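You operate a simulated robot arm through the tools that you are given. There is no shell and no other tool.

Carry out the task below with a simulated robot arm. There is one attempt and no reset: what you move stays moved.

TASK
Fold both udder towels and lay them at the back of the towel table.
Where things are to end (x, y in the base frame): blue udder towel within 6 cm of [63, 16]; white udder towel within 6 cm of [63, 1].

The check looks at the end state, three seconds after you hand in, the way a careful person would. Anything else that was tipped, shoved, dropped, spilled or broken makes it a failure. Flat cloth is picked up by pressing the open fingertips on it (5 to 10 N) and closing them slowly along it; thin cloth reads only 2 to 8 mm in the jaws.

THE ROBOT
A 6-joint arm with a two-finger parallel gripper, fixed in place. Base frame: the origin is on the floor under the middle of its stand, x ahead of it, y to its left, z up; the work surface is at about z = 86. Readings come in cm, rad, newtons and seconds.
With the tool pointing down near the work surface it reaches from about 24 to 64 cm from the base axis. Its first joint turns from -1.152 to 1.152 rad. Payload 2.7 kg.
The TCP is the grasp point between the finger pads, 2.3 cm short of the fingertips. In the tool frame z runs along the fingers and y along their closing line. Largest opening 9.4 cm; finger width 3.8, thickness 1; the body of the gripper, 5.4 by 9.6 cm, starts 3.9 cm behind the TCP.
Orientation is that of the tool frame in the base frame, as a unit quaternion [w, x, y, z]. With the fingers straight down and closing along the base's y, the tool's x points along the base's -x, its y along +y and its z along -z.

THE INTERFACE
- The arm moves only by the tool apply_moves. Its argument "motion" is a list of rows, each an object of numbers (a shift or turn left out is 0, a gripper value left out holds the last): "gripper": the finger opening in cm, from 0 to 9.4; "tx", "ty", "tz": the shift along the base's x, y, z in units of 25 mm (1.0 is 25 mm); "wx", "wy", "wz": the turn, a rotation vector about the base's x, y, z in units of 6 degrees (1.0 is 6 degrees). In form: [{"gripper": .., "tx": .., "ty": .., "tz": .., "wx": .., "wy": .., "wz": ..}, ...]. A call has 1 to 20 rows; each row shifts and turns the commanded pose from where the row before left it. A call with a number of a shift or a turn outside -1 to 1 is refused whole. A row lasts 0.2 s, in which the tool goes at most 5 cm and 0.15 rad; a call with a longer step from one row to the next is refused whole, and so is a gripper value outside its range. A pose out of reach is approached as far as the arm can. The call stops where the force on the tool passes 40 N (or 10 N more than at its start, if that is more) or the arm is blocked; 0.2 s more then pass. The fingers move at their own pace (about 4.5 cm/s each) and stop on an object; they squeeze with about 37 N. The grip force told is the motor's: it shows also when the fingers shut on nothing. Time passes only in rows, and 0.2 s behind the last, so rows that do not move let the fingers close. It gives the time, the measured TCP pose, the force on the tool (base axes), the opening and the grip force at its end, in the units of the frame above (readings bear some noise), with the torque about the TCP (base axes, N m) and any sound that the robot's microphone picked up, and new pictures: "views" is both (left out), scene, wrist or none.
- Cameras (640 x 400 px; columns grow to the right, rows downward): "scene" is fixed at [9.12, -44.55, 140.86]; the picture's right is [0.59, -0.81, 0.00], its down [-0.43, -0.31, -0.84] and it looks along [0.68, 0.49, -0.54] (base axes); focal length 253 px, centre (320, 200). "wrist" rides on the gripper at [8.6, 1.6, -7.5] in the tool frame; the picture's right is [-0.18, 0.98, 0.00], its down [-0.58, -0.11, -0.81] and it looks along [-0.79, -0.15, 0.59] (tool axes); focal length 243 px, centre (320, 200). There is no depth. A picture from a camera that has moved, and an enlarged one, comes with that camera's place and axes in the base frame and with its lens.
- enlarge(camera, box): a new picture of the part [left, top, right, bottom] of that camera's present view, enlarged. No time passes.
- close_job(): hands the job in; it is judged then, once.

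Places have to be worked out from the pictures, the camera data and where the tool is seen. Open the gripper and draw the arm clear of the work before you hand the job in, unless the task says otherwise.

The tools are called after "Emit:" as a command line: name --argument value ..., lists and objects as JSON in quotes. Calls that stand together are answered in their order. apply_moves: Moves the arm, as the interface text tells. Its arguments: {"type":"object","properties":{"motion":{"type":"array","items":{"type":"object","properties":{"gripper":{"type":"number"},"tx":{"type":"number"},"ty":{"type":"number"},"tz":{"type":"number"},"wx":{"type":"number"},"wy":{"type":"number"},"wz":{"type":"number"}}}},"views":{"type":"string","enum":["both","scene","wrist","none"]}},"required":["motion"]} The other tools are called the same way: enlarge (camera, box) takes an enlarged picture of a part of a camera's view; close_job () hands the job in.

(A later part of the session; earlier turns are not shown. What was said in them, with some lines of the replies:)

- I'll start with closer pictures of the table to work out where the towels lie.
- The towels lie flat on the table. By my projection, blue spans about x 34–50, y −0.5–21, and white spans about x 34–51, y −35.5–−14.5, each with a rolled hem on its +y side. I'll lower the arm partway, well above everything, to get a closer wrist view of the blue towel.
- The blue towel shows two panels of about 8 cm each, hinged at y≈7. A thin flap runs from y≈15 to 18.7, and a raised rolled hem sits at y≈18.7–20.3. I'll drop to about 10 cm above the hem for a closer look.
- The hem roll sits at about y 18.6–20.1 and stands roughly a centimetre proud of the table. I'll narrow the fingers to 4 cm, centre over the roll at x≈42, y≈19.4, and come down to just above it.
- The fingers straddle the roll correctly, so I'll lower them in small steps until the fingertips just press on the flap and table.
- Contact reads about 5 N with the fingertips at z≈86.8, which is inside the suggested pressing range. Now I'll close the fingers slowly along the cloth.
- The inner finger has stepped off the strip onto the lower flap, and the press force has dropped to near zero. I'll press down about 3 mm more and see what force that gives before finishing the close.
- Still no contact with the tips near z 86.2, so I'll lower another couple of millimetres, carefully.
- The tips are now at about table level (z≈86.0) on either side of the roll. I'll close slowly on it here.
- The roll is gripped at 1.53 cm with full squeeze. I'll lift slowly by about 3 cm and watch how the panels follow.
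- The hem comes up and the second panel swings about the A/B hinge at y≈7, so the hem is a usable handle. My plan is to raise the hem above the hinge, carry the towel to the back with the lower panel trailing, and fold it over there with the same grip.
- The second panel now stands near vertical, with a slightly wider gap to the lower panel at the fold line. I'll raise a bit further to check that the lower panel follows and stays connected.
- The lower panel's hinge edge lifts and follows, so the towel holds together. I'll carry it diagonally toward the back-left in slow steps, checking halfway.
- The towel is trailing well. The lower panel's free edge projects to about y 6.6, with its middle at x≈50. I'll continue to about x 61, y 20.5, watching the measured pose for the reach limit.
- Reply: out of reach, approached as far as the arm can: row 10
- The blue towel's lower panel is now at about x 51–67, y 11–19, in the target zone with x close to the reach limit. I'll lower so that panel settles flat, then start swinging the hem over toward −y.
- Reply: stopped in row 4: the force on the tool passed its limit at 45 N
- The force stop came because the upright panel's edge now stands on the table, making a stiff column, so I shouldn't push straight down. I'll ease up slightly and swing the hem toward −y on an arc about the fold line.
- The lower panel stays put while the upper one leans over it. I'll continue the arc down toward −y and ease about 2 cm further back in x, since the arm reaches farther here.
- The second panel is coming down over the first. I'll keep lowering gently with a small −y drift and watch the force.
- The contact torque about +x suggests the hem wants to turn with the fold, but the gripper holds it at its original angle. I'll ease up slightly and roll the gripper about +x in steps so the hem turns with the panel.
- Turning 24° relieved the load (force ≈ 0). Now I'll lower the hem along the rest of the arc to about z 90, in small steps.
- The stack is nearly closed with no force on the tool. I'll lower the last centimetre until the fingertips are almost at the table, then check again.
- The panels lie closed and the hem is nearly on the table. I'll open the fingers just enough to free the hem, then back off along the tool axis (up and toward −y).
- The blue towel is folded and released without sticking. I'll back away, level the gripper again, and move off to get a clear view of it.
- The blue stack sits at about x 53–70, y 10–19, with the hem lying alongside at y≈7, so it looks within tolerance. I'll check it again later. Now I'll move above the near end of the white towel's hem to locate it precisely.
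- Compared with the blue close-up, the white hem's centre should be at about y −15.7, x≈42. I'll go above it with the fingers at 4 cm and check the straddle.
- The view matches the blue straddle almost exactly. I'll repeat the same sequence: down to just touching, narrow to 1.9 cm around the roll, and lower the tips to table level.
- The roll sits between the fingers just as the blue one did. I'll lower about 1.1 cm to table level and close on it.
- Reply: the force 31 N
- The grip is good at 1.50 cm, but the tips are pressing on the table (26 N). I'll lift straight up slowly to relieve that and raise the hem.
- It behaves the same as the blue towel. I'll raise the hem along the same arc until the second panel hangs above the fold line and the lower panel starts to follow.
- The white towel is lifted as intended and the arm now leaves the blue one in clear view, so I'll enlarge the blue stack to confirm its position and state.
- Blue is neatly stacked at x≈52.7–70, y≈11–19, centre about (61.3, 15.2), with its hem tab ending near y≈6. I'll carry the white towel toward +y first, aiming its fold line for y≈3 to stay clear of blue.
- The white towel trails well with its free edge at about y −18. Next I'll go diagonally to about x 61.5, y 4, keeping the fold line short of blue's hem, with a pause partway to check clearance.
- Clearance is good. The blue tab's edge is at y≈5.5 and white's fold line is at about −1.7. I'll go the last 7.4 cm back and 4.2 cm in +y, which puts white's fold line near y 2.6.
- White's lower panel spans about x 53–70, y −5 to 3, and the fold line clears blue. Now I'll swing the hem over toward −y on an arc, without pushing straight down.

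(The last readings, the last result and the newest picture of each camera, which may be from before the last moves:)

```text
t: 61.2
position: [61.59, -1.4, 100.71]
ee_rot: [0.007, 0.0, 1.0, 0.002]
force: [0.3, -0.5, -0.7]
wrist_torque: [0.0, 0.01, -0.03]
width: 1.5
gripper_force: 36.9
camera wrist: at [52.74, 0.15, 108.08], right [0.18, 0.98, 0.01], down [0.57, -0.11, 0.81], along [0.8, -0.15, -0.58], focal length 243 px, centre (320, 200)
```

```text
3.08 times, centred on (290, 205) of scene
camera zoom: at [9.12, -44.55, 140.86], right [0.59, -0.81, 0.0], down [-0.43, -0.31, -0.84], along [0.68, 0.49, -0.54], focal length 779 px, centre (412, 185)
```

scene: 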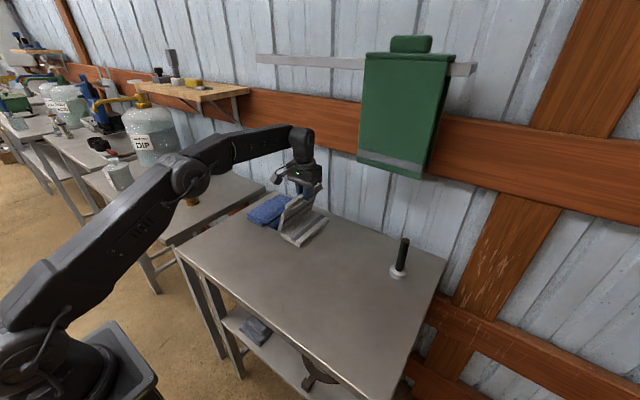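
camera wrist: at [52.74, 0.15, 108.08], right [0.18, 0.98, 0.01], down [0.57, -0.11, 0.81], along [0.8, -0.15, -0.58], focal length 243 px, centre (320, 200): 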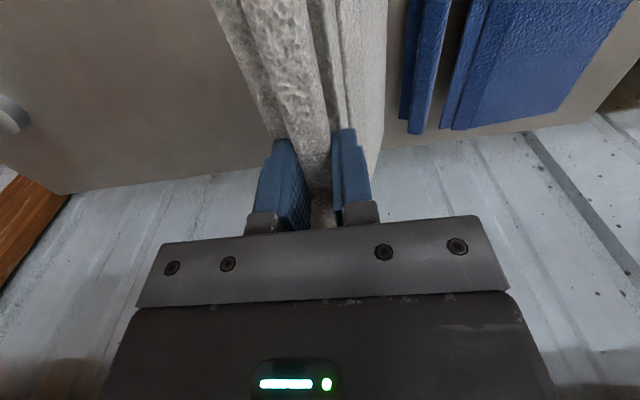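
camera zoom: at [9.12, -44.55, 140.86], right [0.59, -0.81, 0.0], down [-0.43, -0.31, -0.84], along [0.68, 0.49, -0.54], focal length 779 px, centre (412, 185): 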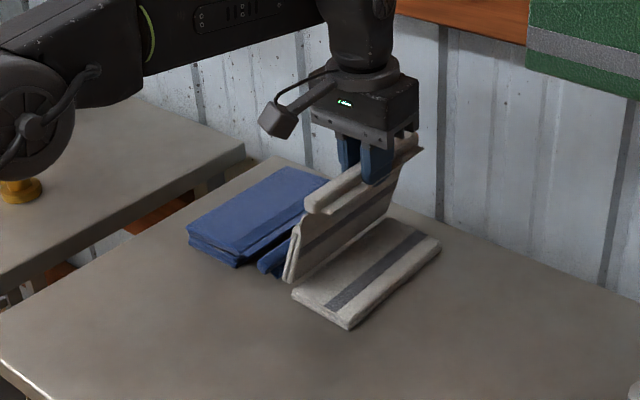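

The panel is leaning over cleanly with no load on the tool. I'll continue down the arc and start turning the gripper about +x to follow the fold.

Emit:
apply_moves --motion '[{"ty": -0.4, "tz": -0.2}, {"ty": -0.4, "tz": -0.2}, {"ty": -0.4, "tz": -0.28}, {"ty": -0.4, "tz": -0.3}, {"ty": -0.3, "tz": -0.3, "wx": 0.5}, {"ty": -0.3, "tz": -0.3, "wx": 0.5}, {"ty": -0.15, "tz": -0.2, "wx": 1}, {"ty": -0.15, "tz": -0.2, "wx": 1}, {"ty": -0.1, "tz": -0.2, "wx": 1}, {}]' --views "both"

Emit:
enlarge --camera "scene" --box '[220, 140, 360, 270]'

```text
t: 63.4
position: [61.56, -7.85, 95.17]
ee_rot: [0.007, 0.002, 0.978, 0.21]
force: [-0.4, 0.0, 0.1]
wrist_torque: [-0.01, -0.07, 0.02]
width: 1.5
gripper_force: 37.2
camera wrist: at [52.79, -9.52, 102.54], right [0.18, 0.89, 0.41], down [0.57, -0.43, 0.7], along [0.8, 0.1, -0.59], focal length 243 px, centre (320, 200)
```

scene: 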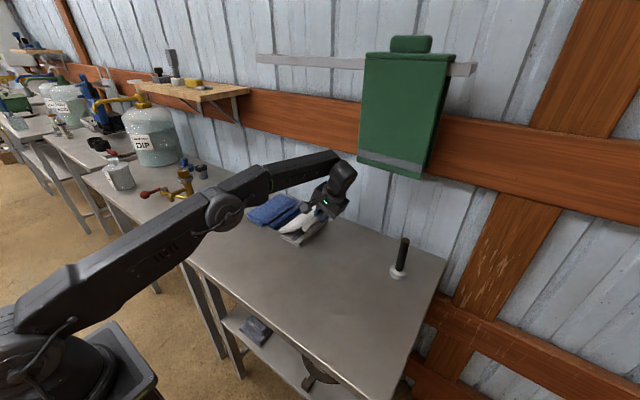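
wrist: 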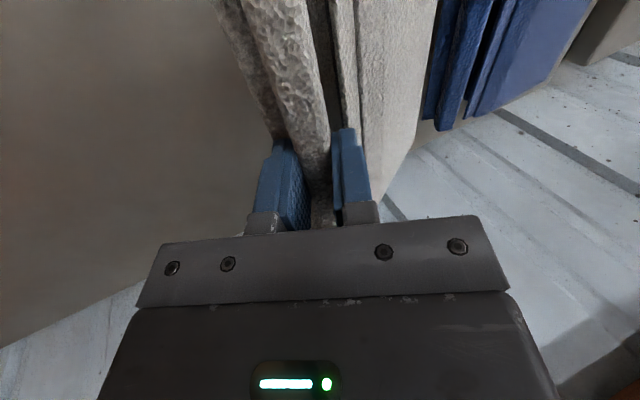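

```text
3.08 times, centred on (290, 205) of scene
camera zoom: at [9.12, -44.55, 140.86], right [0.59, -0.81, 0.0], down [-0.43, -0.31, -0.84], along [0.68, 0.49, -0.54], focal length 779 px, centre (412, 185)
```

zoom: 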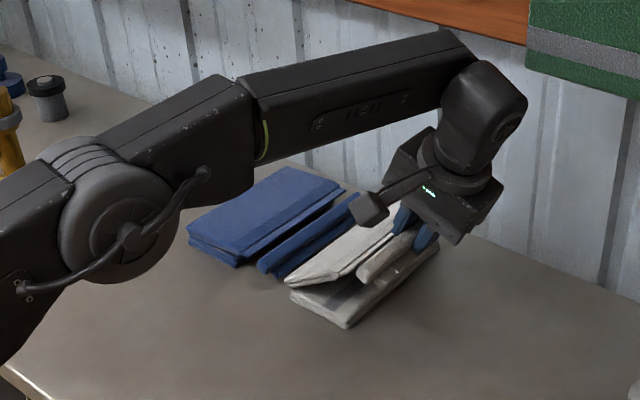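

The upper panel is well over the lower one, with the gripper tilted 24° and no load. I'll lower the hem along the remaining arc to about z 90.

Emit:
apply_moves --motion '[{"ty": -0.12, "tz": -0.3}, {"ty": -0.12, "tz": -0.3}, {"ty": -0.12, "tz": -0.3}, {"ty": -0.12, "tz": -0.3}, {"ty": -0.1, "tz": -0.3}, {"ty": -0.1, "tz": -0.25}, {"ty": -0.05, "tz": -0.2}, {}]' --views "both"

Emit:
enlarge --camera "scene" --box '[220, 140, 360, 270]'

```text
t: 65.2
position: [61.59, -9.72, 90.1]
ee_rot: [0.008, 0.001, 0.978, 0.209]
force: [0.2, -0.8, -0.8]
wrist_torque: [-0.02, -0.05, -0.02]
width: 1.52
gripper_force: 36.5
camera wrist: at [52.81, -11.29, 97.54], right [0.18, 0.9, 0.41], down [0.57, -0.43, 0.7], along [0.8, 0.1, -0.59], focal length 243 px, centre (320, 200)
```

scene: 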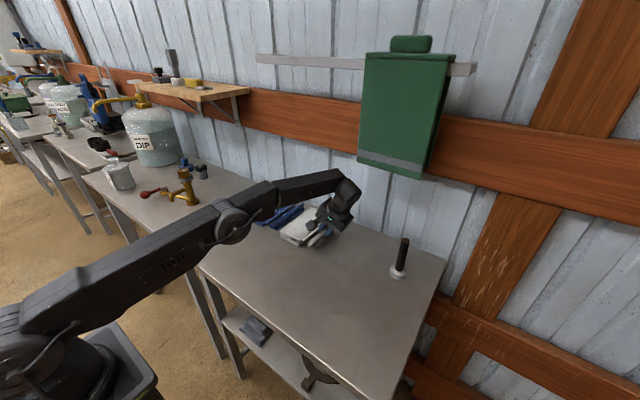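
wrist: 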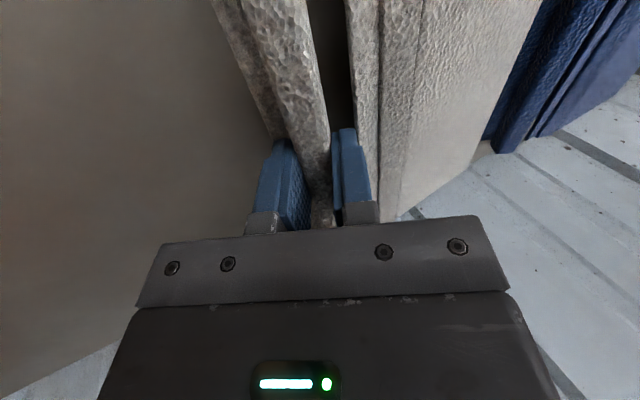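

```text
3.08 times, centred on (290, 205) of scene
camera zoom: at [9.12, -44.55, 140.86], right [0.59, -0.81, 0.0], down [-0.43, -0.31, -0.84], along [0.68, 0.49, -0.54], focal length 779 px, centre (412, 185)
```

zoom: 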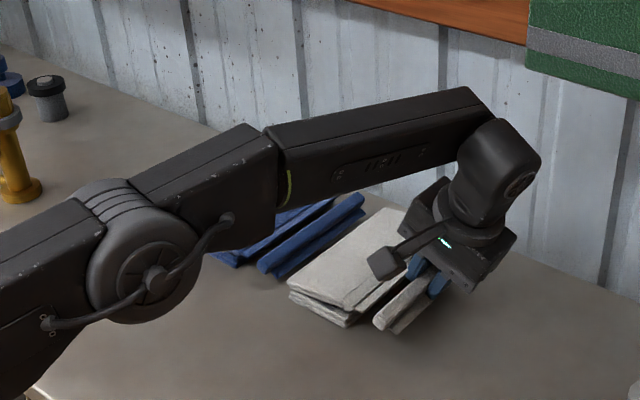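

It looks the same as blue did before its release. I'll lower the last 7 mm, open just enough, and back off along the tool axis.

Emit:
apply_moves --motion '[{"ty": -0.05, "tz": -0.14}, {"tz": -0.12}, {}, {"gripper": 1.9}, {"gripper": 2.3}, {"gripper": 2.7}, {}, {}, {"ty": -0.16, "tz": 0.36}, {"ty": -0.16, "tz": 0.36}, {"ty": -0.16, "tz": 0.36}, {"ty": -0.3, "tz": 0.7}, {"ty": -0.4, "tz": 0.9}, {}]' --views "both"

Emit:
enlarge --camera "scene" --box '[220, 140, 360, 270]'

```text
t: 68.2
position: [60.84, -12.88, 96.2]
ee_rot: [0.007, 0.002, 0.978, 0.21]
force: [-0.1, 0.1, -0.8]
wrist_torque: [0.03, 0.05, -0.02]
width: 2.7
gripper_force: 0.0
out of reach, approached as far as the arm can: row 13
camera wrist: at [52.23, -14.49, 103.59], right [0.18, 0.9, 0.41], down [0.57, -0.43, 0.7], along [0.8, 0.1, -0.59], focal length 243 px, centre (320, 200)
```

scene: 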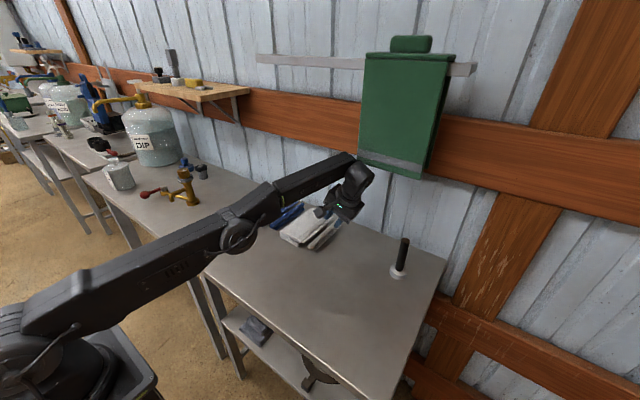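
wrist: 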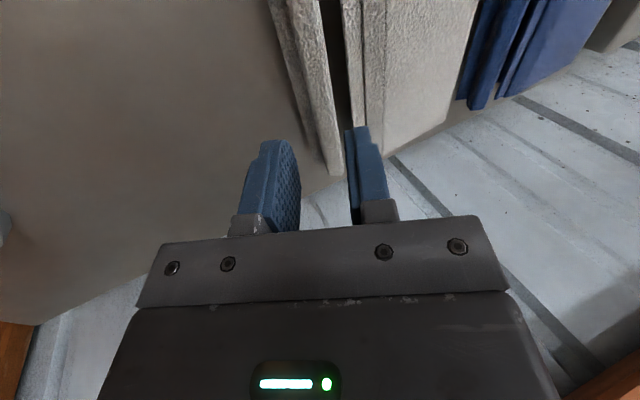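

```text
3.08 times, centred on (290, 205) of scene
camera zoom: at [9.12, -44.55, 140.86], right [0.59, -0.81, 0.0], down [-0.43, -0.31, -0.84], along [0.68, 0.49, -0.54], focal length 779 px, centre (412, 185)
```

zoom: 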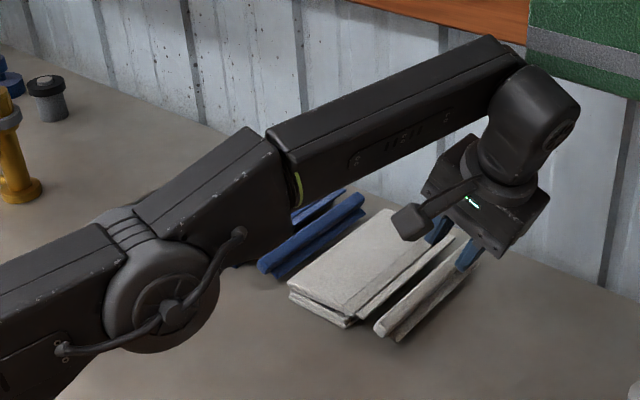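

The white towel is released too. I'll retreat upward and toward the robot, staying clear of the green towel on the wall, and level the gripper on the way.

Emit:
apply_moves --motion '[{"tx": -0.5, "tz": 0.6}, {"tx": -0.8, "tz": 0.6}, {"tx": -1, "tz": 0.5, "wx": -1}, {"tx": -1, "tz": 0.4, "wx": -1}, {"tx": -1, "tz": 0.4, "wx": -1}, {"tx": -1, "tz": 0.4, "wx": -1}, {"tx": -1, "tz": 0.4}, {"tx": -1, "tz": 0.4}, {"tx": -1, "tz": 0.4}, {"tx": -1, "tz": 0.4, "ty": -0.5}, {"tx": -1, "tz": 0.4, "ty": -0.5}, {"tx": -0.5, "tz": 0.4, "ty": -0.5, "gripper": 9.0}, {"ty": -0.5}, {}]' --views "both"

Emit:
enlarge --camera "scene" --box '[230, 170, 350, 260]'

Emit:
enlarge --camera "wrist" --box '[300, 0, 640, 220]'

```text
t: 71.2
position: [33.64, -17.68, 109.42]
ee_rot: [0.007, 0.0, 1.0, 0.002]
force: [-0.1, 0.3, 0.3]
wrist_torque: [0.0, 0.0, 0.0]
width: 9.0
gripper_force: 0.2
camera wrist: at [24.96, -16.17, 116.8], right [0.18, 0.98, 0.01], down [0.57, -0.11, 0.81], along [0.8, -0.15, -0.58], focal length 243 px, centre (320, 200)
```

scene: 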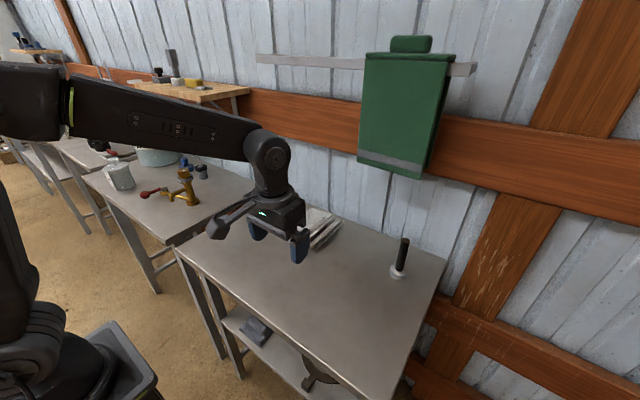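
wrist: 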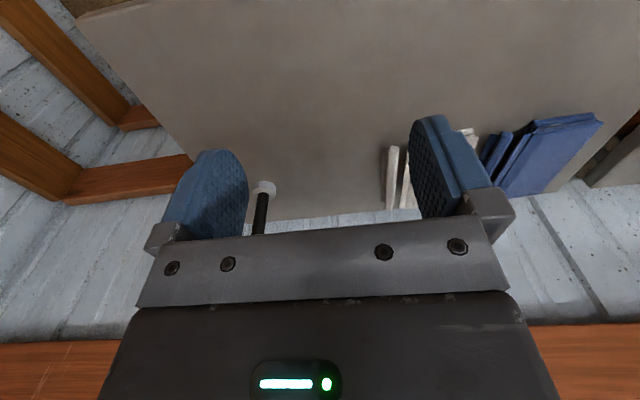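

```text
4.44 times, centred on (290, 215) of scene
camera zoom: at [9.12, -44.55, 140.86], right [0.59, -0.81, 0.0], down [-0.43, -0.31, -0.84], along [0.68, 0.49, -0.54], focal length 1126 px, centre (453, 133)
```

zoom: 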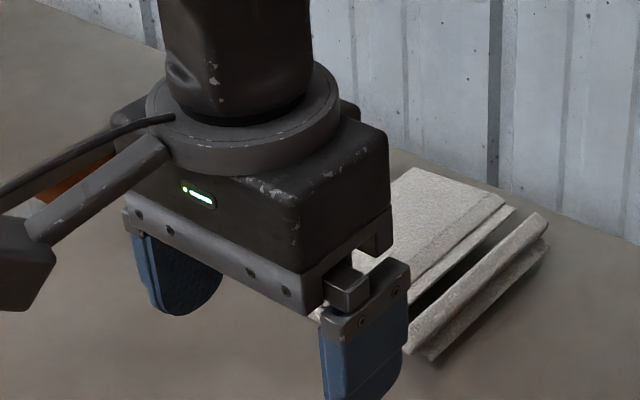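

```text
1.82 times, centred on (470, 110) of wrist
camera zoom: at [24.96, -16.17, 116.8], right [0.18, 0.98, 0.01], down [0.57, -0.11, 0.81], along [0.8, -0.15, -0.58], focal length 441 px, centre (47, 364)
```

zoom: 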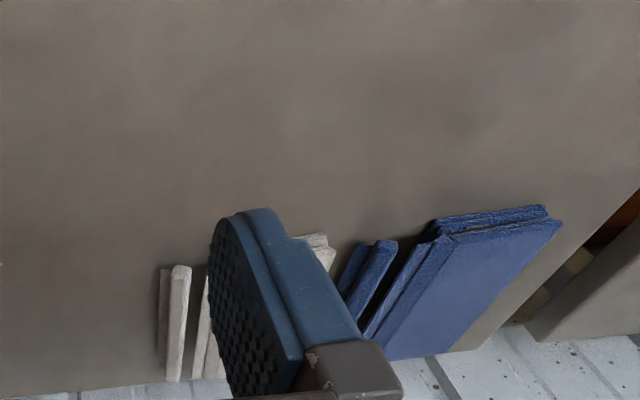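

The arm blocks the fixed camera's view, so I'll return it to roughly its start pose, high and clear, and check both towels from there.

Emit:
apply_moves --motion '[{"tz": 1}, {"tz": 1}, {"tz": 1}, {"tz": 1, "ty": 0.5}, {"tz": 1, "ty": 1}, {"tz": 1, "ty": 1}, {"tz": 1, "ty": 1}, {"ty": 1}, {"ty": 1}, {"ty": 1}, {"ty": 1}, {"ty": 1}, {"ty": 1}, {"ty": 0.8}, {}]' --views "both"

Emit:
enlarge --camera "scene" --box '[220, 170, 360, 270]'

Emit:
enlarge --camera "wrist" --box '[180, 20, 460, 230]'

```text
t: 74.4
position: [34.13, 8.3, 126.93]
ee_rot: [0.007, 0.0, 1.0, 0.002]
force: [-0.4, -0.3, 0.5]
wrist_torque: [-0.01, -0.02, -0.02]
width: 9.01
gripper_force: 0.0
camera wrist: at [25.31, 9.87, 134.35], right [0.18, 0.98, 0.01], down [0.57, -0.11, 0.81], along [0.8, -0.15, -0.58], focal length 243 px, centre (320, 200)
```

scene: 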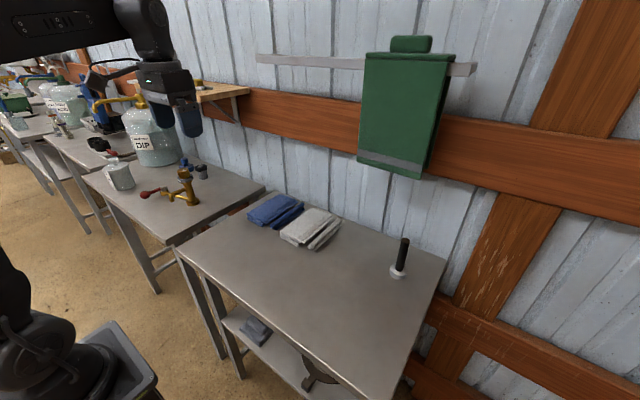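
wrist: 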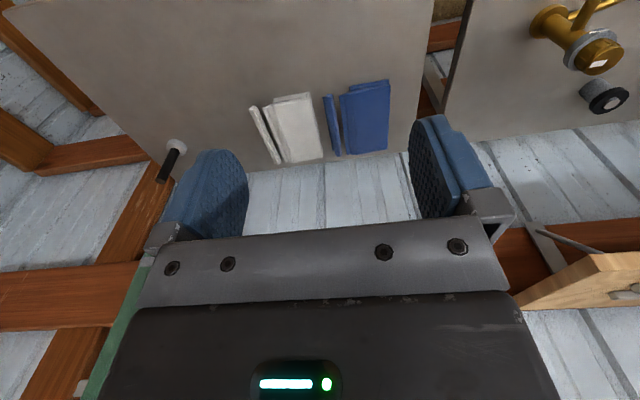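

```text
4.00 times, centred on (290, 220) of scene
camera zoom: at [9.12, -44.55, 140.86], right [0.59, -0.81, 0.0], down [-0.43, -0.31, -0.84], along [0.68, 0.49, -0.54], focal length 1013 px, centre (440, 120)
```

zoom: 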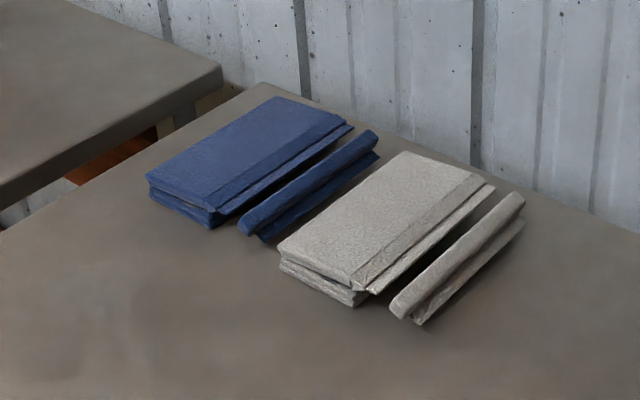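

```text
1.90 times, centred on (320, 125) of wrist
camera zoom: at [25.31, 9.87, 134.35], right [0.18, 0.98, 0.01], down [0.57, -0.11, 0.81], along [0.8, -0.15, -0.58], focal length 462 px, centre (320, 343)
```

zoom: 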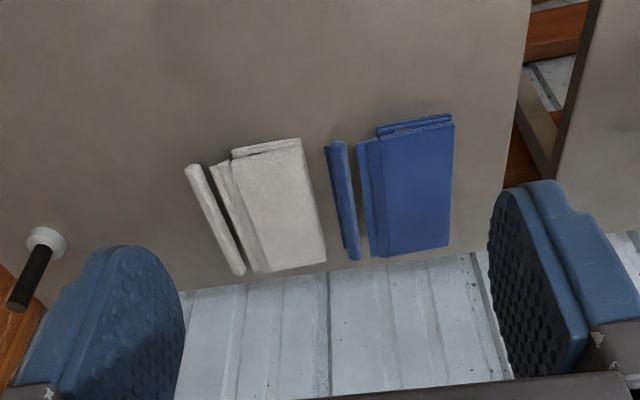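

Both towels lie folded in half and side by side at the back. Blue's stack is centred at about (61.3, 15.2) and white's at about (61, −1), each within 3 cm of its target, and the post and other items are where they were. The gripper is open and clear, so I'll hand the job in.

Emit:
close_job

```text
The job is handed in.
```

Both udder towels are folded in half and lying side by side at the back of the towel table, and I've handed the job in. I don't have the check's verdict; the positions below are my estimates from the last pictures.

| Towel | Folded stack centre (x, y) | Target (x, y) | Off by |
|---|---|---|---|
| Blue | about (61.3, 15.2) | (63, 16) | about 2 cm |
| White | about (61, −1) | (63, 1) | about 3 cm |

- **Hems:** each towel's rolled hem lies flat on the table beside its stack, on the −y side, instead of tucked in. Counting the hem, the towel centres would be about 4 to 5 cm off target, still inside the 6 cm limit.
- **Force while gripping:** the arm hit its force limit once, when the blue panel stood on its edge, and the fingertips pressed on the table at about 26 N when gripping the white hem. I saw no damage from either.
- **Everything else:** the post and the other items looked unmoved in the last picture. The gripper is open and clear of the table.
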